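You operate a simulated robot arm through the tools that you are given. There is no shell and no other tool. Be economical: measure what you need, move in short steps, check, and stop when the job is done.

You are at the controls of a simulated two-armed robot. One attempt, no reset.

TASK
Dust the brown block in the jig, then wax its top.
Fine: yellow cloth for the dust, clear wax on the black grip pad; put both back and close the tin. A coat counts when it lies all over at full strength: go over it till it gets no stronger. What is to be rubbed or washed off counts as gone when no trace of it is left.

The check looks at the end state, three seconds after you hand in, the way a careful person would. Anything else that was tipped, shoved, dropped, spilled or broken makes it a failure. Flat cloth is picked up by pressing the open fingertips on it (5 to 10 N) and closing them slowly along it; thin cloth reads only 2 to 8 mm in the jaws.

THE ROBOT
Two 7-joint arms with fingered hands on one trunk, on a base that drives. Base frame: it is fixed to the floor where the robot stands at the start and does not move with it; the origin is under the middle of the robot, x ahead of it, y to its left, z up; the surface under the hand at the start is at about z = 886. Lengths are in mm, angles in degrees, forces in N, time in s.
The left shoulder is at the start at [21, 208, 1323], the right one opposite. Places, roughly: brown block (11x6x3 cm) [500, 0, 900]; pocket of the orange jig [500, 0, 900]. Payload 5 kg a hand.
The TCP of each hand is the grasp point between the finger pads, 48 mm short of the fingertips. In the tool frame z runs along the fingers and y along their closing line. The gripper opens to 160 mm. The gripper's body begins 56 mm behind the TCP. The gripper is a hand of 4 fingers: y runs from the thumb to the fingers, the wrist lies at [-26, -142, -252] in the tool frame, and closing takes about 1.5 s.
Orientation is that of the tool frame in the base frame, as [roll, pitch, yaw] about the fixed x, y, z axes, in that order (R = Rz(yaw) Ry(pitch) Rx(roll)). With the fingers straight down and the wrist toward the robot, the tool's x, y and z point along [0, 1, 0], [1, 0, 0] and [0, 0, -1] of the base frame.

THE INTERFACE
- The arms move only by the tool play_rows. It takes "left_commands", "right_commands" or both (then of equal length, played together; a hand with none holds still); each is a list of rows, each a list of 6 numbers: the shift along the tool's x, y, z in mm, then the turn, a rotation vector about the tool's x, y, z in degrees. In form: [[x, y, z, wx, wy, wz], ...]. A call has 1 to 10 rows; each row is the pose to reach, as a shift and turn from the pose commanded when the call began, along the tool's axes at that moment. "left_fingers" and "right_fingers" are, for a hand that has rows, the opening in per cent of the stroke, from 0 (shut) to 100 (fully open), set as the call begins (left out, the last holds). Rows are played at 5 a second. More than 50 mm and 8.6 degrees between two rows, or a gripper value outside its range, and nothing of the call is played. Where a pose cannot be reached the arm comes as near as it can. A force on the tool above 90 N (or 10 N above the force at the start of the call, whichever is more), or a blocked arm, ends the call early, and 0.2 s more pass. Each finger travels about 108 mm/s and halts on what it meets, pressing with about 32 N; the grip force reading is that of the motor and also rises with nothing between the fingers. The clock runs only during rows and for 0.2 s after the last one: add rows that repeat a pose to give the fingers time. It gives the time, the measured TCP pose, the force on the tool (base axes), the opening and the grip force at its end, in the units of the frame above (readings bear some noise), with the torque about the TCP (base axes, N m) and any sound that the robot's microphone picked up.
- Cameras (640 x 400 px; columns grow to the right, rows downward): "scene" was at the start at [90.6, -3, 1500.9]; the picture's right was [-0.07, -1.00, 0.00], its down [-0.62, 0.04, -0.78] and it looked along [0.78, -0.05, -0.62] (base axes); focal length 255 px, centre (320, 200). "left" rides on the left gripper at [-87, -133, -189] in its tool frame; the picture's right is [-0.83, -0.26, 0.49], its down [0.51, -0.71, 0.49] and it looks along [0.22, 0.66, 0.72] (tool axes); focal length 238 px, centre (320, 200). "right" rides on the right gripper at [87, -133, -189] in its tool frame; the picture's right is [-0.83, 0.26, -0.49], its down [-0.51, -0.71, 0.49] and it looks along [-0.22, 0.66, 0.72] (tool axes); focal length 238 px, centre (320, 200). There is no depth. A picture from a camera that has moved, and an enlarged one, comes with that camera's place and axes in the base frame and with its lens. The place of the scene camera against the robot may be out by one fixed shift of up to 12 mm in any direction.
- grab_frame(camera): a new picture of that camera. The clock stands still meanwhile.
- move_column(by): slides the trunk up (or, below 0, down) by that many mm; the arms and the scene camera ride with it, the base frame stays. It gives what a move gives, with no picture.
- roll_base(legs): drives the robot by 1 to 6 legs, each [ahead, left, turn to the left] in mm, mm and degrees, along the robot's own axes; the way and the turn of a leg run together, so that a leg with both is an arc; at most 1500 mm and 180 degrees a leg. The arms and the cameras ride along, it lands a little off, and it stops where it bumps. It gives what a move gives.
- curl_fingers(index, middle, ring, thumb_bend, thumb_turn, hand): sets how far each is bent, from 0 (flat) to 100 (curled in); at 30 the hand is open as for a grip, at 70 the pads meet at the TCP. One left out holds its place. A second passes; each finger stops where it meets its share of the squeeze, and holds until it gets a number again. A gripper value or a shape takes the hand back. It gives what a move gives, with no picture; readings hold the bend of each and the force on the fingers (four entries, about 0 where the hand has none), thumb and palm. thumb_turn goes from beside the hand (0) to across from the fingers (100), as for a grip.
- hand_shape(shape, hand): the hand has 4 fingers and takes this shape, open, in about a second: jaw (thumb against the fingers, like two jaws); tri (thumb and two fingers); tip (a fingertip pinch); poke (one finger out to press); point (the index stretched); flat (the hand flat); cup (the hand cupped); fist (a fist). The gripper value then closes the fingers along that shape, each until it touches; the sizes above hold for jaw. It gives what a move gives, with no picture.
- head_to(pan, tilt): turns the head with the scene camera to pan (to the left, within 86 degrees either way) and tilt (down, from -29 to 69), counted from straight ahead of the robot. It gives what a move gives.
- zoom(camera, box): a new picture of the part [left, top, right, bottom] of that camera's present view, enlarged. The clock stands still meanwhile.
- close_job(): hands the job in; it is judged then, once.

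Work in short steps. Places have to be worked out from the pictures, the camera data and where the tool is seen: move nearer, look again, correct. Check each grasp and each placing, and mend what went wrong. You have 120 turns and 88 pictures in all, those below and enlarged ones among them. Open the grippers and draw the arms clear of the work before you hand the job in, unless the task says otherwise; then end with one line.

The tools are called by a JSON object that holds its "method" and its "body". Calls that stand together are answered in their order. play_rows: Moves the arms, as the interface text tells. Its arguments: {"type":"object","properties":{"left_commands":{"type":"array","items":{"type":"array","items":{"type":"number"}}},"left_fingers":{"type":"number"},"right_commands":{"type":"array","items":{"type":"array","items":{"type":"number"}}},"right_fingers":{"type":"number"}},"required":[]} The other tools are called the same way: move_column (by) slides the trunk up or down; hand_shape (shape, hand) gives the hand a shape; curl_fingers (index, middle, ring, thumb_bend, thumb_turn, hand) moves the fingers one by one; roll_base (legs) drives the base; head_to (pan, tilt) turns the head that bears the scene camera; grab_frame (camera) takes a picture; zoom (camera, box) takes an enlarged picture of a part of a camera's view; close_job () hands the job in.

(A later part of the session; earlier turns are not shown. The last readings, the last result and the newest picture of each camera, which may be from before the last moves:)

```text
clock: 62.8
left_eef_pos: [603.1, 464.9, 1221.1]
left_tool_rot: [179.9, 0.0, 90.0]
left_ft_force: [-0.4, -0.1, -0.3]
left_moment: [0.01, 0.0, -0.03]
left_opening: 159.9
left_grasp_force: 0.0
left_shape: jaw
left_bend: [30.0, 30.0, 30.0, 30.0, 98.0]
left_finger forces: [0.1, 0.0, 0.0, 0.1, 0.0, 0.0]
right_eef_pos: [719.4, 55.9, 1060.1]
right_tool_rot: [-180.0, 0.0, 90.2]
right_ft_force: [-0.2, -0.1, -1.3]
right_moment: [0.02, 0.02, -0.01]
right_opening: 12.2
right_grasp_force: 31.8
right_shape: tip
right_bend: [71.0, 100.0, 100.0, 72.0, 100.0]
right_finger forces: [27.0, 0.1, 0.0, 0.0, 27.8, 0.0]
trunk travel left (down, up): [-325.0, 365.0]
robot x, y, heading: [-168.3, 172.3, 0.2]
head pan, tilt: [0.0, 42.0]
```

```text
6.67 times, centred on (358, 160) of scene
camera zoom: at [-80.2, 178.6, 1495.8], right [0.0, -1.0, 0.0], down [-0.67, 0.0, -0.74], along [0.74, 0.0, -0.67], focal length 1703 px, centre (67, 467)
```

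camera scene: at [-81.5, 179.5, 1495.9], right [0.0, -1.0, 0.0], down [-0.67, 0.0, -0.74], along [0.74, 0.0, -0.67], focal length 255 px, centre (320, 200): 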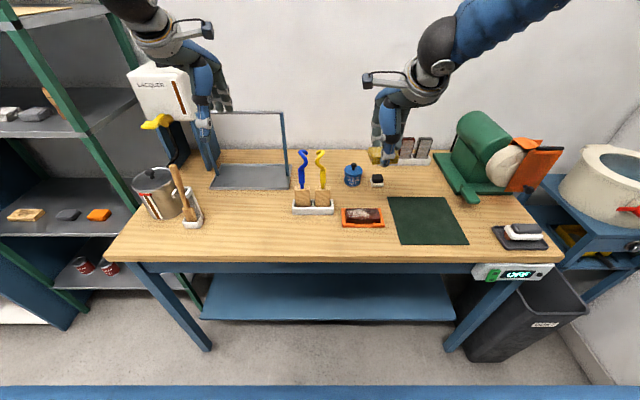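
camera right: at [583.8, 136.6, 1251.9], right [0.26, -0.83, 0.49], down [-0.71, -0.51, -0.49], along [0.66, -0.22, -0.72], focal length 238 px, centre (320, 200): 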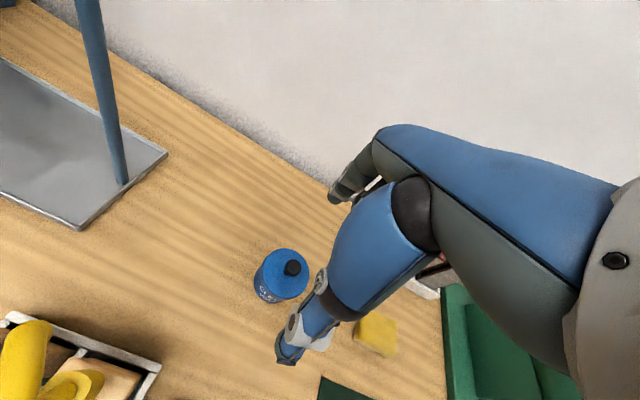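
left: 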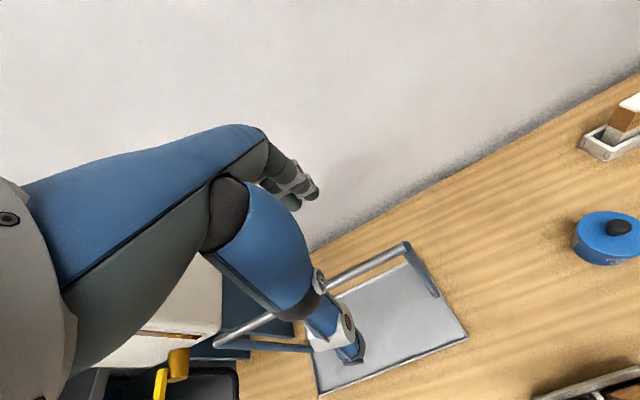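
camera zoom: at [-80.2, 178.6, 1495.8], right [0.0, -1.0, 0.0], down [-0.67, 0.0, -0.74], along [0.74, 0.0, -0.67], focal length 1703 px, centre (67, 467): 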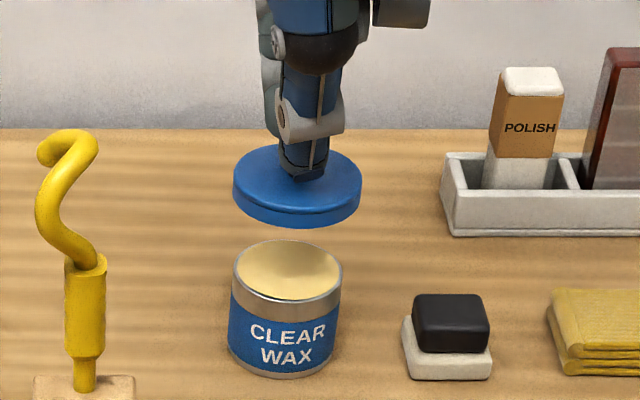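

Lid is off and the tin stands undisturbed. I carry the lid toward the robot to (628,55), a free spot, and lower it until it touches.

{"method": "play_rows", "body": {"right_commands": [[0, -30, 0, 0, 0, 0], [0, -60, 0, 0, 0, 0], [0, -91, 0, 0, 0, 0], [0, -91, 30, 0, 0, 0], [0, -91, 60, 0, 0, 0], [0, -91, 80, 0, 0, 0], [0, -91, 84, 0, 0, 0], [0, -91, 84, 0, 0, 0]]}}

{"method": "zoom", "body": {"camera": "scene", "box": [310, 150, 406, 210]}}

```text
clock: 64.6
left_eef_pos: [602.4, 464.9, 1221.2]
left_tool_rot: [-180.0, 0.0, 90.0]
left_ft_force: [0.8, 0.3, -0.5]
left_moment: [-0.03, -0.03, 0.01]
left_opening: 160.0
left_grasp_force: 0.1
left_shape: jaw
left_bend: [30.0, 30.0, 30.0, 30.0, 98.0]
left_finger forces: [0.0, 0.0, 0.0, 0.1, 0.0, 0.1]
right_eef_pos: [627.2, 53.7, 976.4]
right_tool_rot: [179.9, -0.1, 90.2]
right_ft_force: [0.0, 0.2, 0.0]
right_moment: [-0.03, 0.0, 0.01]
right_opening: 12.0
right_grasp_force: 32.5
right_shape: tip
right_bend: [71.0, 100.0, 100.0, 72.0, 100.0]
right_finger forces: [27.1, 0.0, 0.0, 0.0, 27.9, 0.0]
trunk travel left (down, up): [-325.0, 365.0]
robot x, y, heading: [-166.7, 176.8, 0.2]
head pan, tilt: [0.0, 42.0]
```

```text
6.67 times, centred on (358, 180) of scene
camera zoom: at [-80.9, 178.7, 1495.9], right [0.0, -1.0, 0.0], down [-0.67, 0.0, -0.74], along [0.74, 0.0, -0.67], focal length 1703 px, centre (67, 333)
```

zoom: 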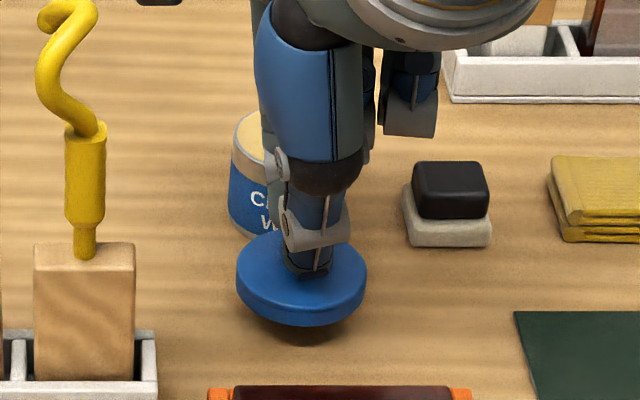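

Lid hovers about 10 mm above the table. Lower in small steps until force rises.

{"method": "play_rows", "body": {"right_commands": [[0, 0, 3, 0, 0, 0], [0, 0, 6, 0, 0, 0], [0, 0, 6, 0, 0, 0]]}}

{"method": "play_rows", "body": {"right_commands": [[0, 0, 2, 0, 0, 0], [0, 0, 4, 0, 0, 0], [0, 0, 4, 0, 0, 0]]}}

{"method": "zoom", "body": {"camera": "scene", "box": [310, 150, 406, 210]}}

```text
clock: 65.4
left_eef_pos: [602.5, 465.0, 1221.3]
left_tool_rot: [-180.0, 0.0, 90.1]
left_ft_force: [-1.2, 0.1, 0.3]
left_moment: [0.02, 0.02, 0.01]
left_opening: 160.0
left_grasp_force: 0.0
left_shape: jaw
left_bend: [30.0, 30.0, 30.0, 30.0, 98.0]
left_finger forces: [0.1, 0.1, 0.0, 0.0, 0.1, 0.0]
right_eef_pos: [627.5, 53.9, 971.4]
right_tool_rot: [-179.9, -0.1, 90.1]
right_ft_force: [0.3, -0.5, -0.3]
right_moment: [-0.01, -0.03, -0.02]
right_opening: 12.0
right_grasp_force: 31.9
right_shape: tip
right_bend: [71.0, 100.0, 100.0, 72.0, 100.0]
right_finger forces: [27.1, 0.1, 0.1, 0.0, 27.9, 0.1]
trunk travel left (down, up): [-325.0, 365.0]
robot x, y, heading: [-170.6, 178.9, 0.0]
head pan, tilt: [0.0, 42.0]
```

```text
clock: 66.2
left_eef_pos: [602.5, 464.7, 1220.9]
left_tool_rot: [180.0, -0.1, 90.1]
left_ft_force: [-0.6, 0.3, -0.8]
left_moment: [0.01, -0.01, -0.04]
left_opening: 159.8
left_grasp_force: 0.2
left_shape: jaw
left_bend: [30.0, 30.0, 30.0, 30.0, 98.0]
left_finger forces: [0.0, 0.0, 0.0, 0.0, 0.1, 0.0]
right_eef_pos: [628.0, 54.7, 967.1]
right_tool_rot: [180.0, 0.1, 90.2]
right_ft_force: [0.3, -0.3, -0.6]
right_moment: [0.0, 0.0, 0.02]
right_opening: 11.8
right_grasp_force: 32.5
right_shape: tip
right_bend: [71.0, 100.0, 100.0, 72.0, 100.0]
right_finger forces: [27.1, 0.0, 0.0, 0.1, 27.8, 0.0]
trunk travel left (down, up): [-325.0, 365.0]
robot x, y, heading: [-171.8, 174.0, 0.0]
head pan, tilt: [0.0, 42.0]
```

```text
6.67 times, centred on (358, 180) of scene
camera zoom: at [-80.7, 178.7, 1495.8], right [0.0, -1.0, 0.0], down [-0.67, 0.0, -0.74], along [0.74, 0.0, -0.67], focal length 1703 px, centre (67, 333)
```

zoom: 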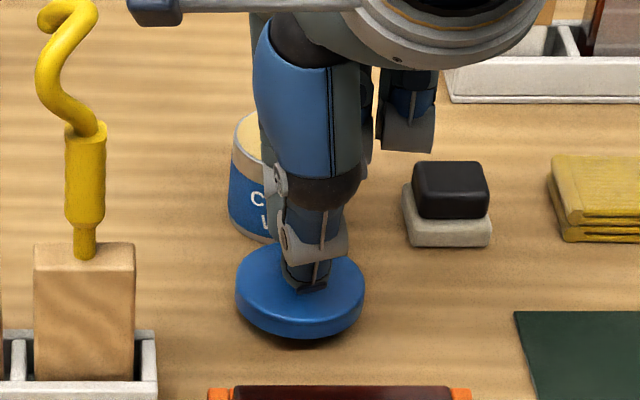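

Still slightly above the table; continue.

{"method": "play_rows", "body": {"right_commands": [[0, 0, 2, 0, 0, 0], [0, 0, 3, 0, 0, 0], [0, 0, 3, 0, 0, 0]]}}

{"method": "play_rows", "body": {"right_commands": [[0, 0, 2, 0, 0, 0], [0, 0, 3, 0, 0, 0], [0, 0, 3, 0, 0, 0]]}}

```text
clock: 67.0
left_eef_pos: [603.0, 465.4, 1220.3]
left_tool_rot: [-180.0, -0.1, 90.1]
left_ft_force: [-0.7, -0.2, 0.1]
left_moment: [0.0, -0.03, -0.03]
left_opening: 159.8
left_grasp_force: 0.0
left_shape: jaw
left_bend: [30.0, 30.0, 30.0, 30.0, 98.0]
left_finger forces: [0.1, 0.0, 0.1, 0.1, 0.1, 0.1]
right_eef_pos: [628.1, 52.6, 964.4]
right_tool_rot: [-179.9, 0.0, 90.2]
right_ft_force: [-0.5, 0.1, 0.3]
right_moment: [0.0, 0.01, 0.01]
right_opening: 12.1
right_grasp_force: 31.7
right_shape: tip
right_bend: [71.0, 100.0, 100.0, 72.0, 100.0]
right_finger forces: [27.1, 0.1, 0.0, 0.0, 27.8, 0.0]
trunk travel left (down, up): [-325.0, 365.0]
robot x, y, heading: [-171.2, 176.7, 0.1]
head pan, tilt: [0.0, 42.0]
```

```text
clock: 67.8
left_eef_pos: [601.9, 465.1, 1222.0]
left_tool_rot: [179.9, -0.1, 90.1]
left_ft_force: [-0.5, 0.0, -0.1]
left_moment: [0.02, 0.0, 0.02]
left_opening: 159.8
left_grasp_force: 0.0
left_shape: jaw
left_bend: [30.0, 30.0, 30.0, 30.0, 98.0]
left_finger forces: [0.0, 0.0, 0.0, 0.0, 0.1, 0.1]
right_eef_pos: [628.1, 54.0, 962.0]
right_tool_rot: [179.9, 0.0, 90.2]
right_ft_force: [0.8, -0.3, -0.4]
right_moment: [-0.02, 0.02, 0.0]
right_opening: 12.0
right_grasp_force: 31.7
right_shape: tip
right_bend: [71.0, 100.0, 100.0, 72.0, 100.0]
right_finger forces: [27.0, 0.0, 0.0, 0.0, 27.8, 0.0]
trunk travel left (down, up): [-325.0, 365.0]
robot x, y, heading: [-167.6, 177.0, 0.3]
head pan, tilt: [0.0, 42.0]
```

Still no contact at 962; keep lowering in 2 mm increments.

{"method": "play_rows", "body": {"right_commands": [[0, 0, 2, 0, 0, 0], [0, 0, 3, 0, 0, 0], [0, 0, 3, 0, 0, 0]]}}

{"method": "play_rows", "body": {"right_commands": [[0, 0, 1, 0, 0, 0], [0, 0, 2, 0, 0, 0], [0, 0, 2, 0, 0, 0]]}}

{"method": "zoom", "body": {"camera": "scene", "box": [310, 150, 406, 210]}}

```text
clock: 68.6
left_eef_pos: [603.0, 465.1, 1221.3]
left_tool_rot: [180.0, 0.1, 90.1]
left_ft_force: [-0.1, -0.9, -0.8]
left_moment: [-0.01, -0.01, 0.01]
left_opening: 159.7
left_grasp_force: 0.0
left_shape: jaw
left_bend: [30.0, 30.0, 30.0, 30.0, 98.0]
left_finger forces: [0.1, 0.0, 0.0, 0.1, 0.1, 0.0]
right_eef_pos: [627.7, 53.0, 957.9]
right_tool_rot: [180.0, 0.0, 90.2]
right_ft_force: [0.5, 0.5, -0.4]
right_moment: [0.01, -0.02, -0.01]
right_opening: 12.2
right_grasp_force: 31.6
right_shape: tip
right_bend: [71.0, 100.0, 100.0, 72.0, 100.0]
right_finger forces: [27.0, 0.1, 0.0, 0.0, 27.8, 0.1]
trunk travel left (down, up): [-325.0, 365.0]
robot x, y, heading: [-167.5, 180.0, 0.1]
head pan, tilt: [0.0, 42.0]
```

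```text
clock: 69.4
left_eef_pos: [602.9, 465.7, 1222.0]
left_tool_rot: [-180.0, 0.0, 90.1]
left_ft_force: [0.1, 1.2, 0.0]
left_moment: [-0.01, 0.0, -0.03]
left_opening: 159.9
left_grasp_force: 0.0
left_shape: jaw
left_bend: [30.0, 30.0, 30.0, 30.0, 98.0]
left_finger forces: [0.0, 0.1, 0.0, 0.0, 0.1, 0.0]
right_eef_pos: [628.0, 53.3, 957.0]
right_tool_rot: [180.0, 0.0, 90.2]
right_ft_force: [0.8, -0.3, -0.1]
right_moment: [-0.01, -0.02, 0.01]
right_opening: 11.9
right_grasp_force: 32.1
right_shape: tip
right_bend: [71.0, 100.0, 100.0, 72.0, 100.0]
right_finger forces: [27.0, 0.0, 0.1, 0.0, 27.9, 0.0]
trunk travel left (down, up): [-325.0, 365.0]
robot x, y, heading: [-167.2, 175.1, 0.1]
head pan, tilt: [0.0, 42.0]
```

```text
6.67 times, centred on (358, 180) of scene
camera zoom: at [-80.7, 178.6, 1495.8], right [0.0, -1.0, 0.0], down [-0.67, 0.0, -0.74], along [0.74, 0.0, -0.67], focal length 1703 px, centre (67, 333)
```

zoom: 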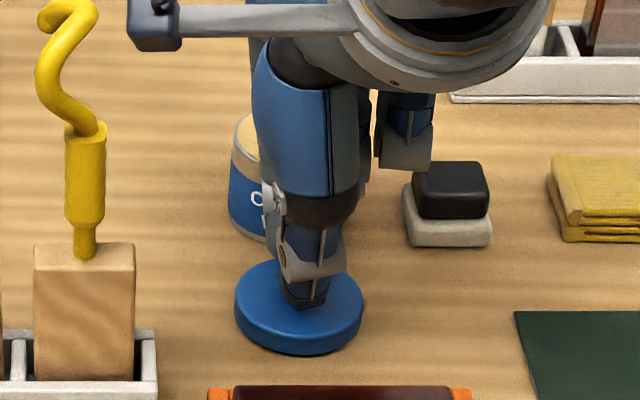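

Very close to the table now; two more small steps.

{"method": "play_rows", "body": {"right_commands": [[0, 0, 1, 0, 0, 0], [0, 0, 2, 0, 0, 0], [0, 0, 2, 0, 0, 0]]}}

{"method": "play_rows", "body": {"right_commands": [[0, 0, 1, 0, 0, 0], [0, 0, 2, 0, 0, 0], [0, 0, 2, 0, 0, 0]]}}

```text
clock: 70.2
left_eef_pos: [601.8, 465.8, 1221.2]
left_tool_rot: [-179.9, 0.0, 90.1]
left_ft_force: [0.4, 0.1, 0.8]
left_moment: [0.02, -0.01, 0.0]
left_opening: 159.8
left_grasp_force: 0.1
left_shape: jaw
left_bend: [30.0, 30.0, 30.0, 30.0, 98.0]
left_finger forces: [0.0, 0.1, 0.0, 0.0, 0.0, 0.0]
right_eef_pos: [628.0, 54.0, 954.6]
right_tool_rot: [-180.0, -0.1, 90.1]
right_ft_force: [-0.7, -0.2, -0.4]
right_moment: [-0.02, 0.0, -0.01]
right_opening: 12.1
right_grasp_force: 32.0
right_shape: tip
right_bend: [71.0, 100.0, 100.0, 72.0, 100.0]
right_finger forces: [27.1, 0.0, 0.0, 0.0, 27.7, 0.0]
trunk travel left (down, up): [-325.0, 365.0]
robot x, y, heading: [-168.6, 177.0, 0.1]
head pan, tilt: [0.0, 42.0]
```

```text
clock: 71.0
left_eef_pos: [601.2, 464.7, 1221.7]
left_tool_rot: [180.0, 0.1, 90.1]
left_ft_force: [0.3, 0.6, -0.2]
left_moment: [0.0, -0.01, 0.03]
left_opening: 159.8
left_grasp_force: 0.0
left_shape: jaw
left_bend: [30.0, 30.0, 30.0, 30.0, 98.0]
left_finger forces: [0.1, 0.0, 0.0, 0.0, 0.0, 0.0]
right_eef_pos: [628.7, 52.9, 953.3]
right_tool_rot: [179.9, 0.0, 90.2]
right_ft_force: [-0.8, -0.2, 4.4]
right_moment: [-0.02, -0.05, 0.01]
right_opening: 12.3
right_grasp_force: 31.7
right_shape: tip
right_bend: [71.0, 100.0, 100.0, 72.0, 100.0]
right_finger forces: [28.7, 0.0, 0.0, 0.0, 29.7, 0.0]
trunk travel left (down, up): [-325.0, 365.0]
robot x, y, heading: [-171.5, 174.5, -0.2]
head pan, tilt: [0.0, 42.0]
```

Lid rests on the table at TCP z≈953.5. Release and rise straight up.

{"method": "play_rows", "body": {"right_commands": [[0, 0, -0.5, 0, 0, 0], [0, 0, -0.5, 0, 0, 0], [0, 0, -0.5, 0, 0, 0], [0, 0, -30, 0, 0, 0], [0, 0, -70, 0, 0, 0], [0, 0, -110, 0, 0, 0], [0, 0, -130, 0, 0, 0]], "right_fingers": 35}}

{"method": "hand_shape", "body": {"hand": "right", "shape": "jaw"}}

{"method": "zoom", "body": {"camera": "scene", "box": [310, 150, 406, 210]}}

{"method": "grab_frame", "body": {"camera": "right"}}

```text
clock: 72.6
left_eef_pos: [601.2, 464.6, 1220.7]
left_tool_rot: [-180.0, 0.0, 90.2]
left_ft_force: [0.4, -0.9, -0.3]
left_moment: [0.02, -0.03, 0.01]
left_opening: 160.3
left_grasp_force: 0.1
left_shape: jaw
left_bend: [30.0, 30.0, 30.0, 30.0, 98.0]
left_finger forces: [0.0, 0.0, 0.0, 0.1, 0.0, 0.0]
right_eef_pos: [626.4, 52.5, 1083.8]
right_tool_rot: [-179.9, 0.1, 90.3]
right_ft_force: [-0.1, -0.1, -0.8]
right_moment: [0.06, -0.01, 0.01]
right_opening: 55.7
right_grasp_force: 0.1
right_shape: tip
right_bend: [73.0, 98.0, 99.0, 73.0, 100.0]
right_finger forces: [0.0, 0.1, 0.0, 0.0, 0.0, 0.0]
trunk travel left (down, up): [-325.0, 365.0]
robot x, y, heading: [-169.2, 175.6, 0.1]
head pan, tilt: [0.0, 42.0]
```

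```text
clock: 73.5
left_eef_pos: [602.0, 464.6, 1220.4]
left_tool_rot: [180.0, 0.1, 90.1]
left_ft_force: [-0.7, -0.7, -1.0]
left_moment: [-0.03, -0.03, -0.03]
left_opening: 159.7
left_grasp_force: 0.2
left_shape: jaw
left_bend: [30.0, 30.0, 30.0, 30.0, 98.0]
left_finger forces: [0.0, 0.1, 0.0, 0.0, 0.1, 0.0]
right_eef_pos: [628.1, 53.6, 1083.0]
right_tool_rot: [-179.9, 0.0, 90.2]
right_ft_force: [0.2, -0.1, 0.6]
right_moment: [-0.03, -0.06, 0.02]
right_opening: 159.5
right_grasp_force: 0.1
right_shape: jaw
right_bend: [30.0, 30.0, 30.0, 30.0, 98.0]
right_finger forces: [0.1, 0.1, 0.1, 0.0, 0.0, 0.1]
trunk travel left (down, up): [-325.0, 365.0]
robot x, y, heading: [-169.2, 172.3, 0.3]
head pan, tilt: [0.0, 42.0]
```

```text
6.67 times, centred on (358, 180) of scene
camera zoom: at [-80.9, 178.6, 1495.9], right [0.0, -1.0, 0.0], down [-0.67, 0.0, -0.74], along [0.74, 0.0, -0.67], focal length 1703 px, centre (67, 333)
```

zoom: 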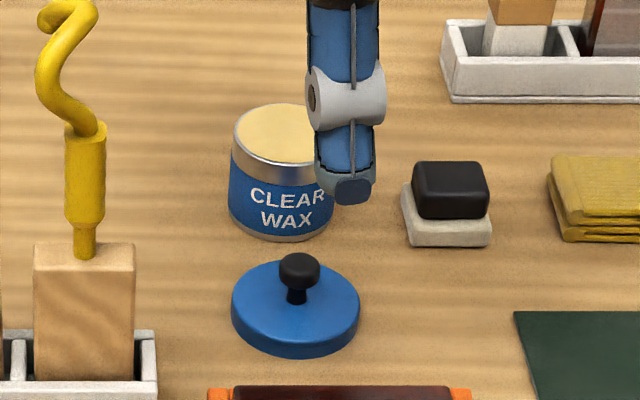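

```text
36 pictures are left
camera right: at [493.5, 140.4, 1272.2], right [0.26, -0.83, 0.49], down [-0.71, -0.51, -0.49], along [0.66, -0.22, -0.72], focal length 238 px, centre (320, 200)
```

right: 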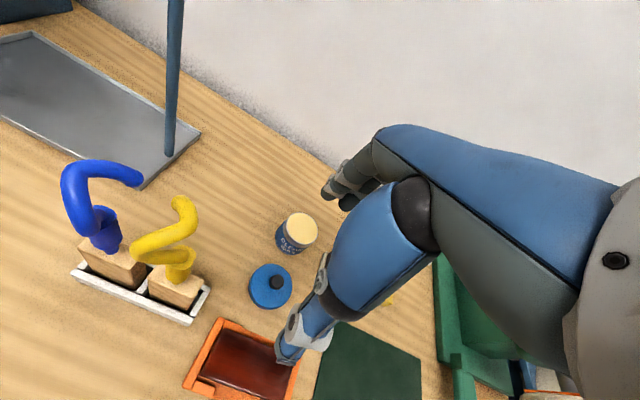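

Lid lies safely at (628,54) and the tin is open. Now over to the grip pad at about (706,-45), with an ~80 mm opening, stopping at z≈990 to check alignment.

{"method": "play_rows", "body": {"right_commands": [[-30, 20, 0, 0, 0, 0], [-60, 40, 0, 0, 0, 0], [-85, 65, 0, 0, 0, 0], [-98.6, 78, 0, 0, 0, 0], [-98.6, 78, 40, 0, 0, 0], [-98.6, 78, 80, 0, 0, 0], [-98.6, 78, 95, 0, 0, 0], [-98.6, 78, 95, 0, 0, 0]], "right_fingers": 50}}

{"method": "zoom", "body": {"camera": "scene", "box": [330, 140, 410, 190]}}

{"method": "zoom", "body": {"camera": "right", "box": [200, 170, 400, 295]}}

```text
clock: 75.3
left_eef_pos: [601.8, 465.7, 1221.1]
left_tool_rot: [-180.0, 0.1, 90.2]
left_ft_force: [0.2, 0.6, 0.2]
left_moment: [0.02, -0.01, 0.02]
left_opening: 159.9
left_grasp_force: 0.0
left_shape: jaw
left_bend: [30.0, 30.0, 30.0, 30.0, 98.0]
left_finger forces: [0.0, 0.0, 0.1, 0.1, 0.0, 0.0]
right_eef_pos: [706.3, -46.1, 988.7]
right_tool_rot: [180.0, 0.0, 90.2]
right_ft_force: [0.4, 0.6, -0.2]
right_moment: [0.02, 0.0, 0.01]
right_opening: 80.6
right_grasp_force: 0.0
right_shape: jaw
right_bend: [74.0, 45.0, 42.0, 69.0, 100.0]
right_finger forces: [0.0, 0.1, 0.0, 0.0, 0.1, 0.1]
trunk travel left (down, up): [-325.0, 365.0]
robot x, y, heading: [-168.9, 179.8, 0.0]
head pan, tilt: [0.0, 42.0]
```

```text
8.00 times, centred on (370, 165) of scene
camera zoom: at [-80.4, 178.5, 1495.8], right [0.0, -1.0, 0.0], down [-0.67, 0.0, -0.74], along [0.74, 0.0, -0.67], focal length 2044 px, centre (-80, 480)
```

zoom: 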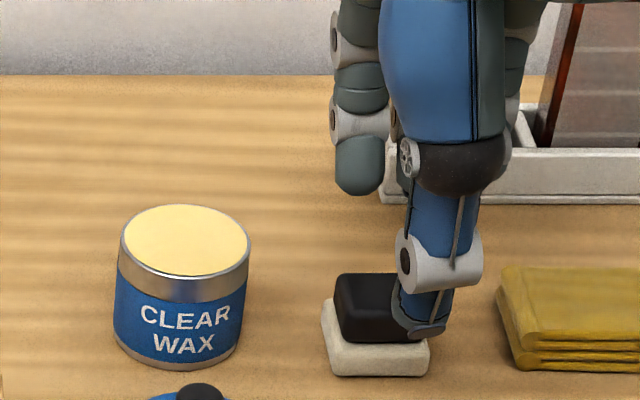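

```text
3.20 times, centred on (300, 232) of right
camera zoom: at [571.9, 41.5, 1176.8], right [0.26, -0.83, 0.49], down [-0.71, -0.51, -0.49], along [0.66, -0.22, -0.72], focal length 763 px, centre (384, 96)
```

zoom: 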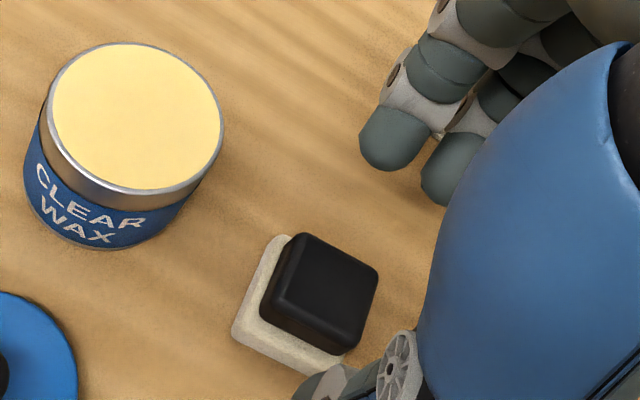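

Pad centre reads (705,-41). Shift 5 mm left, lower to TCP z≈944 and close on the black grip.

{"method": "play_rows", "body": {"right_commands": [[5, -1, 0, 0, 0, 0], [5, -1, 20, 0, 0, 0], [5, -1, 38, 0, 0, 0], [5, -1, 45, 0, 0, 0], [5, -1, 45, 0, 0, 0]]}}

{"method": "play_rows", "body": {"right_commands": [[0, 0, 0, 0, 0, 0], [0, 0, 0, 0, 0, 0], [0, 0, 0, 0, 0, 0], [0, 0, 0, 0, 0, 0], [0, 0, 0, 0, 0, 0]], "right_fingers": 5}}

{"method": "zoom", "body": {"camera": "scene", "box": [330, 140, 410, 190]}}

```text
clock: 76.5
left_eef_pos: [603.2, 465.4, 1221.4]
left_tool_rot: [-180.0, -0.1, 90.1]
left_ft_force: [0.1, 0.0, -0.2]
left_moment: [-0.01, 0.03, -0.02]
left_opening: 159.8
left_grasp_force: 0.1
left_shape: jaw
left_bend: [30.0, 30.0, 30.0, 30.0, 98.0]
left_finger forces: [0.0, 0.0, 0.0, 0.0, 0.1, 0.1]
right_eef_pos: [705.4, -38.7, 942.5]
right_tool_rot: [180.0, 0.0, 90.2]
right_ft_force: [-0.5, 1.2, 0.1]
right_moment: [0.04, -0.01, 0.02]
right_opening: 80.4
right_grasp_force: 0.1
right_shape: jaw
right_bend: [74.0, 45.0, 42.0, 69.0, 100.0]
right_finger forces: [0.0, 0.0, 0.0, 0.0, 0.1, 0.0]
trunk travel left (down, up): [-325.0, 365.0]
robot x, y, heading: [-167.4, 178.5, 0.2]
head pan, tilt: [0.0, 42.0]
```

```text
clock: 77.7
left_eef_pos: [603.4, 464.9, 1221.5]
left_tool_rot: [180.0, 0.0, 90.1]
left_ft_force: [0.2, -1.2, -0.6]
left_moment: [-0.02, 0.02, -0.01]
left_opening: 160.0
left_grasp_force: 0.0
left_shape: jaw
left_bend: [30.0, 30.0, 30.0, 30.0, 98.0]
left_finger forces: [0.0, 0.0, 0.1, 0.0, 0.0, 0.0]
right_eef_pos: [704.8, -39.4, 942.1]
right_tool_rot: [-180.0, 0.0, 90.2]
right_ft_force: [0.2, -0.5, 3.5]
right_moment: [-0.07, -0.14, -0.02]
right_opening: 29.3
right_grasp_force: 32.1
right_shape: jaw
right_bend: [73.0, 59.0, 63.0, 74.0, 100.0]
right_finger forces: [18.3, 12.8, 0.0, 0.0, 28.8, 0.0]
trunk travel left (down, up): [-325.0, 365.0]
robot x, y, heading: [-168.7, 172.7, 0.1]
head pan, tilt: [0.0, 42.0]
```

```text
8.00 times, centred on (370, 165) of scene
camera zoom: at [-81.0, 178.7, 1495.9], right [0.0, -1.0, 0.0], down [-0.67, 0.0, -0.74], along [0.74, 0.0, -0.67], focal length 2044 px, centre (-80, 480)
```

zoom: 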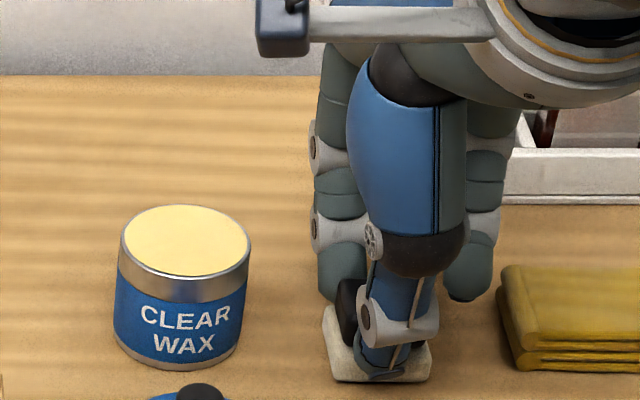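

Pad gripped at 29 mm, 32 N. Lift, check hold, and carry over the open tin at (718,54), with pad bottom well above the rim.

{"method": "play_rows", "body": {"right_commands": [[0, 0, -5, 0, 0, 0], [0, 0, -30, 0, 0, 0], [0, 0, -70, 0, 0, 0], [0, 0, -110, 0, 0, 0], [30, 4, -118, 0, 0, 0], [60, 8, -118, 0, 0, 0], [94, 13, -118, 0, 0, 0], [94, 13, -85, 0, 0, 0], [94, 13, -75, 0, 0, 0], [94, 13, -75, 0, 0, 0]]}}

{"method": "zoom", "body": {"camera": "scene", "box": [310, 130, 406, 190]}}

{"method": "zoom", "body": {"camera": "right", "box": [200, 170, 400, 295]}}

```text
clock: 79.9
left_eef_pos: [602.3, 466.4, 1220.7]
left_tool_rot: [-179.9, 0.0, 90.2]
left_ft_force: [-0.4, 0.9, 0.5]
left_moment: [-0.06, 0.04, 0.04]
left_opening: 160.0
left_grasp_force: 0.0
left_shape: jaw
left_bend: [30.0, 30.0, 30.0, 30.0, 98.0]
left_finger forces: [0.0, 0.0, 0.0, 0.1, 0.1, 0.0]
right_eef_pos: [718.6, 54.4, 1016.7]
right_tool_rot: [180.0, 0.0, 90.3]
right_ft_force: [0.0, -0.1, -0.4]
right_moment: [0.0, 0.01, 0.04]
right_opening: 29.4
right_grasp_force: 32.0
right_shape: jaw
right_bend: [73.0, 59.0, 63.0, 74.0, 100.0]
right_finger forces: [18.5, 11.2, 0.1, 0.1, 28.7, 0.0]
trunk travel left (down, up): [-325.0, 365.0]
robot x, y, heading: [-169.7, 176.6, 0.4]
head pan, tilt: [0.0, 42.0]
```

```text
6.67 times, centred on (358, 160) of scene
camera zoom: at [-80.4, 178.7, 1495.8], right [0.0, -1.0, 0.0], down [-0.67, 0.0, -0.74], along [0.74, 0.0, -0.67], focal length 1703 px, centre (67, 467)
```

zoom: 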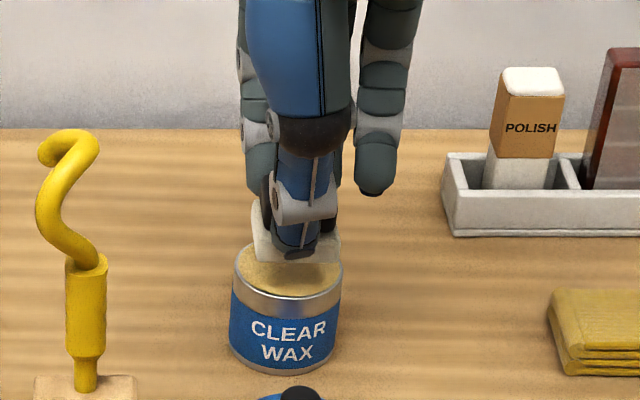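

```text
3.20 times, centred on (300, 232) of right
camera zoom: at [584.9, 141.4, 1206.4], right [0.26, -0.83, 0.49], down [-0.71, -0.51, -0.49], along [0.66, -0.22, -0.72], focal length 763 px, centre (384, 96)
```

zoom: 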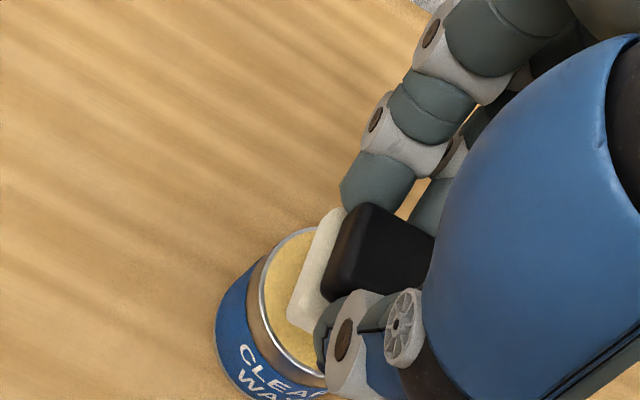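

Pad hangs over the tin, about centred. Shift 2 mm left, lower until it presses on the wax with a light force.

{"method": "play_rows", "body": {"right_commands": [[2, 0, 8, 0, 0, 0], [2, 0, 12, 0, 0, 0], [2, 0, 15, 0, 0, 0], [2, 0, 15, 0, 0, 0]]}}

{"method": "play_rows", "body": {"right_commands": [[0, 0, 1, 0, 0, 0], [0, 0, 2, 0, 0, 0], [0, 0, 2, 0, 0, 0]]}}

```text
clock: 80.9
left_eef_pos: [600.9, 465.8, 1221.7]
left_tool_rot: [-179.9, 0.0, 90.1]
left_ft_force: [-1.3, 0.2, 0.6]
left_moment: [0.0, -0.04, 0.0]
left_opening: 160.0
left_grasp_force: 0.1
left_shape: jaw
left_bend: [30.0, 30.0, 30.0, 30.0, 98.0]
left_finger forces: [0.0, 0.1, 0.1, 0.0, 0.0, 0.1]
right_eef_pos: [719.0, 55.6, 1001.8]
right_tool_rot: [179.9, -0.1, 90.2]
right_ft_force: [-0.3, 0.0, -0.4]
right_moment: [0.01, 0.0, 0.0]
right_opening: 29.3
right_grasp_force: 31.8
right_shape: jaw
right_bend: [73.0, 59.0, 63.0, 74.0, 100.0]
right_finger forces: [18.7, 11.3, 0.0, 0.0, 28.6, 0.0]
trunk travel left (down, up): [-325.0, 365.0]
robot x, y, heading: [-171.9, 175.9, 0.1]
head pan, tilt: [0.0, 42.0]
```

```text
clock: 81.7
left_eef_pos: [602.3, 465.9, 1221.8]
left_tool_rot: [180.0, 0.0, 90.1]
left_ft_force: [-0.8, 0.3, -0.9]
left_moment: [0.02, -0.01, 0.01]
left_opening: 159.9
left_grasp_force: 0.0
left_shape: jaw
left_bend: [30.0, 30.0, 30.0, 30.0, 98.0]
left_finger forces: [0.0, 0.1, 0.1, 0.1, 0.0, 0.0]
right_eef_pos: [717.7, 55.4, 1001.6]
right_tool_rot: [-180.0, 0.1, 90.3]
right_ft_force: [0.5, -0.1, -1.0]
right_moment: [-0.05, -0.01, 0.01]
right_opening: 29.3
right_grasp_force: 31.3
right_shape: jaw
right_bend: [73.0, 59.0, 63.0, 74.0, 100.0]
right_finger forces: [18.6, 11.3, 0.0, 0.0, 28.7, 0.0]
trunk travel left (down, up): [-325.0, 365.0]
robot x, y, heading: [-170.5, 173.9, 0.2]
head pan, tilt: [0.0, 42.0]
```

No contact yet; keep lowering slowly.

{"method": "play_rows", "body": {"right_commands": [[0, 0, 1, 0, 0, 0], [0, 0, 2, 0, 0, 0], [0, 0, 2, 0, 0, 0]]}}

{"method": "play_rows", "body": {"right_commands": [[0, 0, 1, 0, 0, 0], [0, 0, 2, 0, 0, 0], [0, 0, 2, 0, 0, 0]]}}

{"method": "zoom", "body": {"camera": "scene", "box": [320, 150, 384, 190]}}

```text
clock: 82.5
left_eef_pos: [603.0, 465.8, 1221.7]
left_tool_rot: [180.0, 0.0, 90.1]
left_ft_force: [0.4, 0.6, 0.6]
left_moment: [0.01, 0.01, -0.01]
left_opening: 159.9
left_grasp_force: 0.0
left_shape: jaw
left_bend: [30.0, 30.0, 30.0, 30.0, 98.0]
left_finger forces: [0.0, 0.0, 0.1, 0.0, 0.0, 0.1]
right_eef_pos: [720.6, 56.0, 998.6]
right_tool_rot: [-179.9, 0.0, 90.2]
right_ft_force: [-0.1, 0.4, 0.7]
right_moment: [-0.06, -0.03, -0.01]
right_opening: 29.5
right_grasp_force: 31.7
right_shape: jaw
right_bend: [73.0, 59.0, 63.0, 74.0, 100.0]
right_finger forces: [18.3, 12.8, 0.0, 0.0, 28.9, 0.0]
trunk travel left (down, up): [-325.0, 365.0]
robot x, y, heading: [-170.9, 175.6, -0.0]
head pan, tilt: [0.0, 42.0]
```

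```text
clock: 83.3
left_eef_pos: [601.4, 465.6, 1222.2]
left_tool_rot: [-179.9, 0.0, 90.2]
left_ft_force: [0.4, -0.5, -0.2]
left_moment: [-0.02, 0.0, -0.02]
left_opening: 159.8
left_grasp_force: 0.1
left_shape: jaw
left_bend: [30.0, 30.0, 30.0, 30.0, 98.0]
left_finger forces: [0.1, 0.0, 0.1, 0.1, 0.0, 0.1]
right_eef_pos: [718.4, 56.3, 998.1]
right_tool_rot: [179.8, 0.1, 90.1]
right_ft_force: [0.2, 0.6, 11.1]
right_moment: [-0.14, -0.34, 0.05]
right_opening: 29.7
right_grasp_force: 31.7
right_shape: jaw
right_bend: [73.0, 59.0, 63.0, 74.0, 100.0]
right_finger forces: [18.4, 16.8, 0.0, 0.0, 30.5, 0.0]
trunk travel left (down, up): [-325.0, 365.0]
robot x, y, heading: [-168.7, 177.2, 0.1]
head pan, tilt: [0.0, 42.0]
```

```text
10.00 times, centred on (352, 170) of scene
camera zoom: at [-81.7, 178.8, 1496.0], right [0.0, -1.0, 0.0], down [-0.67, 0.0, -0.74], along [0.74, 0.0, -0.67], focal length 2554 px, centre (0, 500)
```

zoom: 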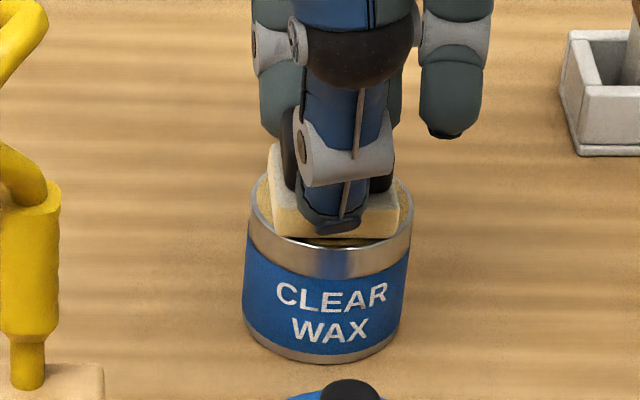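

Pad presses the wax at 11 N. Hold it a moment with a tiny twist, lift straight up, and carry it over the block.

{"method": "play_rows", "body": {"right_commands": [[0, 0, 0, 0, 0, 3], [0, 0, 0, 0, 0, -3], [0, 0, 0, 0, 0, 3], [0, 0, 0, 0, 0, 0], [0, 0, -10, 0, 0, 0], [0, 0, -40, 0, 0, 0], [0, 0, -65, 0, 0, 0], [-5, -40, -65, 0, 0, 0], [-8, -85, -65, 0, 0, 0], [-12, -130, -65, 0, 0, 0]]}}

{"method": "play_rows", "body": {"right_commands": [[-4, -40, 0, 0, 0, 0], [-8, -77, 0, 0, 0, 0], [-8, -77, 35, 0, 0, 0], [-8, -77, 70, 0, 0, 0], [-8, -77, 88, 0, 0, 0], [-8, -77, 88, 0, 0, 0]]}}

{"method": "zoom", "body": {"camera": "scene", "box": [310, 160, 406, 220]}}

```text
clock: 85.5
left_eef_pos: [601.6, 466.7, 1221.9]
left_tool_rot: [179.8, 0.1, 90.3]
left_ft_force: [-0.4, -0.4, 1.3]
left_moment: [-0.02, -0.08, -0.02]
left_opening: 159.6
left_grasp_force: 0.0
left_shape: jaw
left_bend: [30.0, 30.0, 30.0, 30.0, 98.0]
left_finger forces: [0.0, 0.0, 0.0, 0.0, 0.0, 0.1]
right_eef_pos: [587.4, 44.8, 1061.0]
right_tool_rot: [179.9, 0.1, 90.2]
right_ft_force: [-0.2, 0.2, 0.9]
right_moment: [-0.03, -0.04, -0.02]
right_opening: 29.8
right_grasp_force: 32.2
right_shape: jaw
right_bend: [73.0, 59.0, 63.0, 74.0, 100.0]
right_finger forces: [19.5, 10.5, 0.1, 0.0, 28.9, 0.1]
trunk travel left (down, up): [-325.0, 365.0]
robot x, y, heading: [-168.8, 172.8, 0.1]
head pan, tilt: [0.0, 42.0]
```

```text
clock: 86.9
left_eef_pos: [602.9, 465.7, 1221.8]
left_tool_rot: [-180.0, -0.1, 90.1]
left_ft_force: [-0.3, 0.7, 0.4]
left_moment: [0.0, -0.03, 0.0]
left_opening: 159.9
left_grasp_force: 0.1
left_shape: jaw
left_bend: [30.0, 30.0, 30.0, 30.0, 98.0]
left_finger forces: [0.0, 0.0, 0.0, 0.0, 0.0, 0.0]
right_eef_pos: [509.3, 35.6, 973.8]
right_tool_rot: [179.9, 0.0, 90.1]
right_ft_force: [0.5, -0.3, -0.4]
right_moment: [-0.02, -0.06, 0.02]
right_opening: 29.5
right_grasp_force: 32.0
right_shape: jaw
right_bend: [73.0, 59.0, 63.0, 74.0, 100.0]
right_finger forces: [19.7, 10.4, 0.0, 0.0, 28.9, 0.0]
trunk travel left (down, up): [-325.0, 365.0]
robot x, y, heading: [-169.6, 175.1, -0.1]
head pan, tilt: [0.0, 42.0]
```

```text
6.67 times, centred on (358, 190) of scene
camera zoom: at [-81.2, 178.6, 1495.9], right [0.0, -1.0, 0.0], down [-0.67, 0.0, -0.74], along [0.74, 0.0, -0.67], focal length 1703 px, centre (67, 267)
```

zoom: 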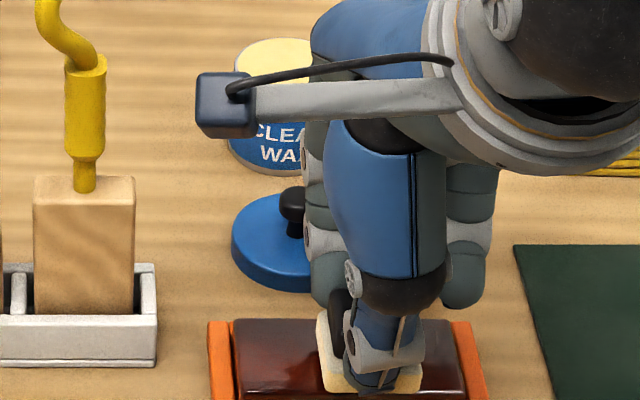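

Pad is loaded with wax and 8 mm above the block. I shift to the block centre and lower to contact.

{"method": "play_rows", "body": {"right_commands": [[8, 2, 3, 0, 0, 0], [8, 2, 6, 0, 0, 0], [8, 2, 6, 0, 0, 0]]}}

{"method": "play_rows", "body": {"right_commands": [[0, 0, 1, 0, 0, 0], [0, 0, 2, 0, 0, 0], [0, 0, 2, 0, 0, 0]]}}

```text
clock: 87.7
left_eef_pos: [601.5, 465.7, 1221.8]
left_tool_rot: [179.9, 0.1, 90.2]
left_ft_force: [0.0, 1.2, 0.5]
left_moment: [-0.06, -0.02, -0.02]
left_opening: 159.6
left_grasp_force: 0.0
left_shape: jaw
left_bend: [30.0, 30.0, 30.0, 30.0, 98.0]
left_finger forces: [0.1, 0.1, 0.0, 0.0, 0.0, 0.0]
right_eef_pos: [511.5, 44.8, 967.4]
right_tool_rot: [179.9, 0.0, 90.2]
right_ft_force: [-0.6, 1.9, 7.8]
right_moment: [-0.11, -0.09, 0.0]
right_opening: 29.8
right_grasp_force: 31.8
right_shape: jaw
right_bend: [73.0, 59.0, 63.0, 74.0, 100.0]
right_finger forces: [18.8, 14.8, 0.0, 0.1, 30.6, 0.1]
trunk travel left (down, up): [-325.0, 365.0]
robot x, y, heading: [-169.1, 176.9, 0.0]
head pan, tilt: [0.0, 42.0]
```

```text
clock: 88.5
left_eef_pos: [600.6, 465.9, 1222.6]
left_tool_rot: [179.9, 0.0, 90.1]
left_ft_force: [0.0, 0.6, 0.0]
left_moment: [0.02, -0.01, 0.02]
left_opening: 159.5
left_grasp_force: 0.2
left_shape: jaw
left_bend: [30.0, 30.0, 30.0, 30.0, 98.0]
left_finger forces: [0.0, 0.0, 0.0, 0.0, 0.1, 0.0]
right_eef_pos: [511.6, 44.0, 967.9]
right_tool_rot: [179.8, 0.0, 90.2]
right_ft_force: [-1.1, 2.4, 19.7]
right_moment: [-0.13, -0.35, 0.07]
right_opening: 30.0
right_grasp_force: 31.6
right_shape: jaw
right_bend: [73.0, 59.0, 63.0, 74.0, 100.0]
right_finger forces: [18.6, 20.8, 0.1, 0.0, 34.0, 0.1]
trunk travel left (down, up): [-325.0, 365.0]
robot x, y, heading: [-170.8, 175.2, 0.2]
head pan, tilt: [0.0, 42.0]
```

20 N is more than needed; back off 1 mm and rub over the whole top in overlapping lanes.

{"method": "play_rows", "body": {"right_commands": [[0, 0, -1, 0, 0, 0], [16, 0, -1, 0, 0, 0], [32, 0, -1, 0, 0, 0], [32, 11, -1, 0, 0, 0], [16, 11, -1, 0, 0, 0], [0, 11, -1, 0, 0, 0], [-16, 11, -1, 0, 0, 0], [-33, 11, -1, 0, 0, 0], [-33, 1, -1, 0, 0, 0], [-16, 1, -1, 0, 0, 0]]}}

{"method": "play_rows", "body": {"right_commands": [[16, 0, 0, 0, 0, 0], [32, 0, 0, 0, 0, 0], [48, 0, 0, 0, 0, 0], [48, -9, 0, 0, 0, 0], [32, -9, 0, 0, 0, 0], [16, -9, 0, 0, 0, 0], [0, -9, 0, 0, 0, 0], [-17, -9, 0, 0, 0, 0], [-17, 0, 0, 0, 0, 0], [0, 0, 0, 0, 0, 0]]}}

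{"method": "play_rows", "body": {"right_commands": [[-17, 0, -5, 0, 0, 0], [-20, 5, -45, 0, 0, 0], [-50, 20, -75, 0, 0, 0], [-70, 60, -80, 0, 0, 0], [-80, 100, -80, 0, 0, 0], [-80, 100, -80, 0, 0, 0]]}}

{"method": "zoom", "body": {"camera": "scene", "box": [330, 198, 394, 238]}}

```text
clock: 90.7
left_eef_pos: [599.9, 463.5, 1221.7]
left_tool_rot: [179.9, 0.0, 90.1]
left_ft_force: [-0.8, 0.6, 0.0]
left_moment: [-0.06, -0.02, -0.01]
left_opening: 160.0
left_grasp_force: 0.1
left_shape: jaw
left_bend: [30.0, 30.0, 30.0, 30.0, 98.0]
left_finger forces: [0.0, 0.0, 0.1, 0.1, 0.0, 0.0]
right_eef_pos: [514.8, 24.1, 967.2]
right_tool_rot: [180.0, 0.1, 89.9]
right_ft_force: [-1.6, -11.5, 24.4]
right_moment: [-0.71, -0.45, -0.23]
right_opening: 30.9
right_grasp_force: 31.7
right_shape: jaw
right_bend: [73.0, 59.0, 63.0, 74.0, 100.0]
right_finger forces: [21.9, 21.6, 0.0, 0.0, 34.3, 0.0]
trunk travel left (down, up): [-325.0, 365.0]
robot x, y, heading: [-168.0, 176.2, -0.2]
head pan, tilt: [0.0, 42.0]
```

```text
clock: 92.9
left_eef_pos: [602.1, 465.3, 1222.8]
left_tool_rot: [-179.9, 0.0, 90.1]
left_ft_force: [-0.2, 0.9, -0.8]
left_moment: [-0.07, 0.01, -0.03]
left_opening: 159.7
left_grasp_force: 0.1
left_shape: jaw
left_bend: [30.0, 30.0, 30.0, 30.0, 98.0]
left_finger forces: [0.1, 0.0, 0.0, 0.0, 0.0, 0.1]
right_eef_pos: [512.3, 25.6, 966.3]
right_tool_rot: [179.9, 0.1, 89.9]
right_ft_force: [1.5, -5.3, 12.8]
right_moment: [-0.5, -0.36, -0.16]
right_opening: 30.6
right_grasp_force: 32.2
right_shape: jaw
right_bend: [73.0, 59.0, 63.0, 74.0, 100.0]
right_finger forces: [21.0, 18.8, 0.0, 0.1, 31.1, 0.0]
trunk travel left (down, up): [-325.0, 365.0]
robot x, y, heading: [-166.0, 172.8, 0.1]
head pan, tilt: [0.0, 42.0]
```

```text
clock: 94.3
left_eef_pos: [601.0, 464.6, 1222.8]
left_tool_rot: [180.0, 0.0, 90.1]
left_ft_force: [-0.6, 0.8, -0.2]
left_moment: [0.0, 0.0, 0.0]
left_opening: 159.8
left_grasp_force: 0.1
left_shape: jaw
left_bend: [30.0, 30.0, 30.0, 30.0, 98.0]
left_finger forces: [0.0, 0.0, 0.0, 0.1, 0.0, 0.0]
right_eef_pos: [614.8, -52.0, 1046.4]
right_tool_rot: [179.9, 0.1, 90.1]
right_ft_force: [-0.2, 0.3, 0.4]
right_moment: [-0.01, -0.03, -0.02]
right_opening: 30.0
right_grasp_force: 31.9
right_shape: jaw
right_bend: [73.0, 59.0, 63.0, 74.0, 100.0]
right_finger forces: [19.8, 10.7, 0.0, 0.1, 29.3, 0.0]
trunk travel left (down, up): [-325.0, 365.0]
robot x, y, heading: [-167.7, 173.6, 0.1]
head pan, tilt: [0.0, 42.0]
```

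```text
10.00 times, centred on (362, 218) of scene
camera zoom: at [-81.6, 178.5, 1495.9], right [0.0, -1.0, 0.0], down [-0.67, 0.0, -0.74], along [0.74, 0.0, -0.67], focal length 2554 px, centre (-100, 20)
```

zoom: 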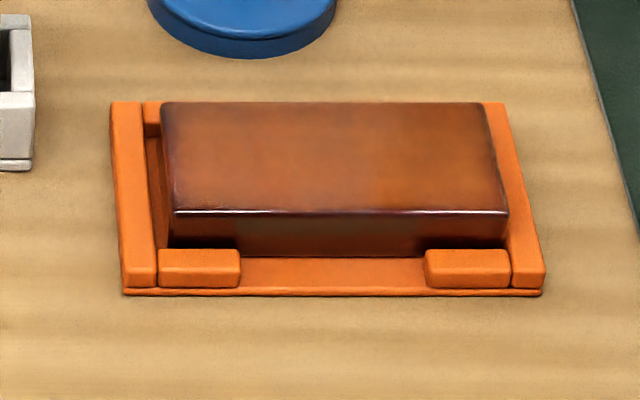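

A visible coat is on, thinner at the edges. I reload the pad at the tin.

{"method": "play_rows", "body": {"right_commands": [[30, 30, -10, 0, 0, 0], [60, 60, -10, 0, 0, 0], [90, 90, -10, 0, 0, 0], [107, 104, -10, 0, 0, 0], [107, 104, 25, 0, 0, 0], [107, 104, 40, 0, 0, 0], [107, 104, 46, 0, 0, 0], [107, 104, 49, 0, 0, 0], [107, 104, 49, 0, 0, 0]]}}

{"method": "play_rows", "body": {"right_commands": [[0, 0, 0.5, 0, 0, 3], [0, 0, 0.5, 0, 0, -3], [0, 0, 0.5, 0, 0, 3], [0, 0, 0.5, 0, 0, 0], [0, 0, 0.5, 0, 0, 0]]}}

```text
clock: 96.3
left_eef_pos: [602.2, 465.2, 1222.5]
left_tool_rot: [180.0, 0.1, 90.1]
left_ft_force: [0.4, 0.4, 0.7]
left_moment: [0.0, 0.0, 0.03]
left_opening: 159.9
left_grasp_force: 0.0
left_shape: jaw
left_bend: [30.0, 30.0, 30.0, 30.0, 98.0]
left_finger forces: [0.0, 0.0, 0.0, 0.1, 0.0, 0.1]
right_eef_pos: [718.8, 56.0, 998.7]
right_tool_rot: [179.9, 0.0, 90.2]
right_ft_force: [-0.4, 0.4, 5.3]
right_moment: [-0.14, -0.14, -0.01]
right_opening: 29.9
right_grasp_force: 32.2
right_shape: jaw
right_bend: [73.0, 59.0, 63.0, 74.0, 100.0]
right_finger forces: [19.1, 14.9, 0.0, 0.0, 30.5, 0.0]
trunk travel left (down, up): [-325.0, 365.0]
robot x, y, heading: [-170.8, 174.3, 0.2]
head pan, tilt: [0.0, 42.0]
```

```text
clock: 97.5
left_eef_pos: [601.7, 467.4, 1221.0]
left_tool_rot: [180.0, 0.1, 90.2]
left_ft_force: [0.2, 1.2, -0.6]
left_moment: [-0.15, 0.04, -0.07]
left_opening: 159.9
left_grasp_force: 0.0
left_shape: jaw
left_bend: [30.0, 30.0, 30.0, 30.0, 98.0]
left_finger forces: [0.0, 0.0, 0.1, 0.0, 0.0, 0.0]
right_eef_pos: [717.4, 56.1, 997.4]
right_tool_rot: [180.0, 0.2, 90.2]
right_ft_force: [-1.1, -4.2, 12.9]
right_moment: [-0.45, -0.17, -0.08]
right_opening: 30.5
right_grasp_force: 32.2
right_shape: jaw
right_bend: [73.0, 59.0, 63.0, 74.0, 100.0]
right_finger forces: [19.4, 17.4, 0.0, 0.1, 31.9, 0.0]
trunk travel left (down, up): [-325.0, 365.0]
robot x, y, heading: [-172.6, 175.3, 0.3]
head pan, tilt: [0.0, 42.0]
```

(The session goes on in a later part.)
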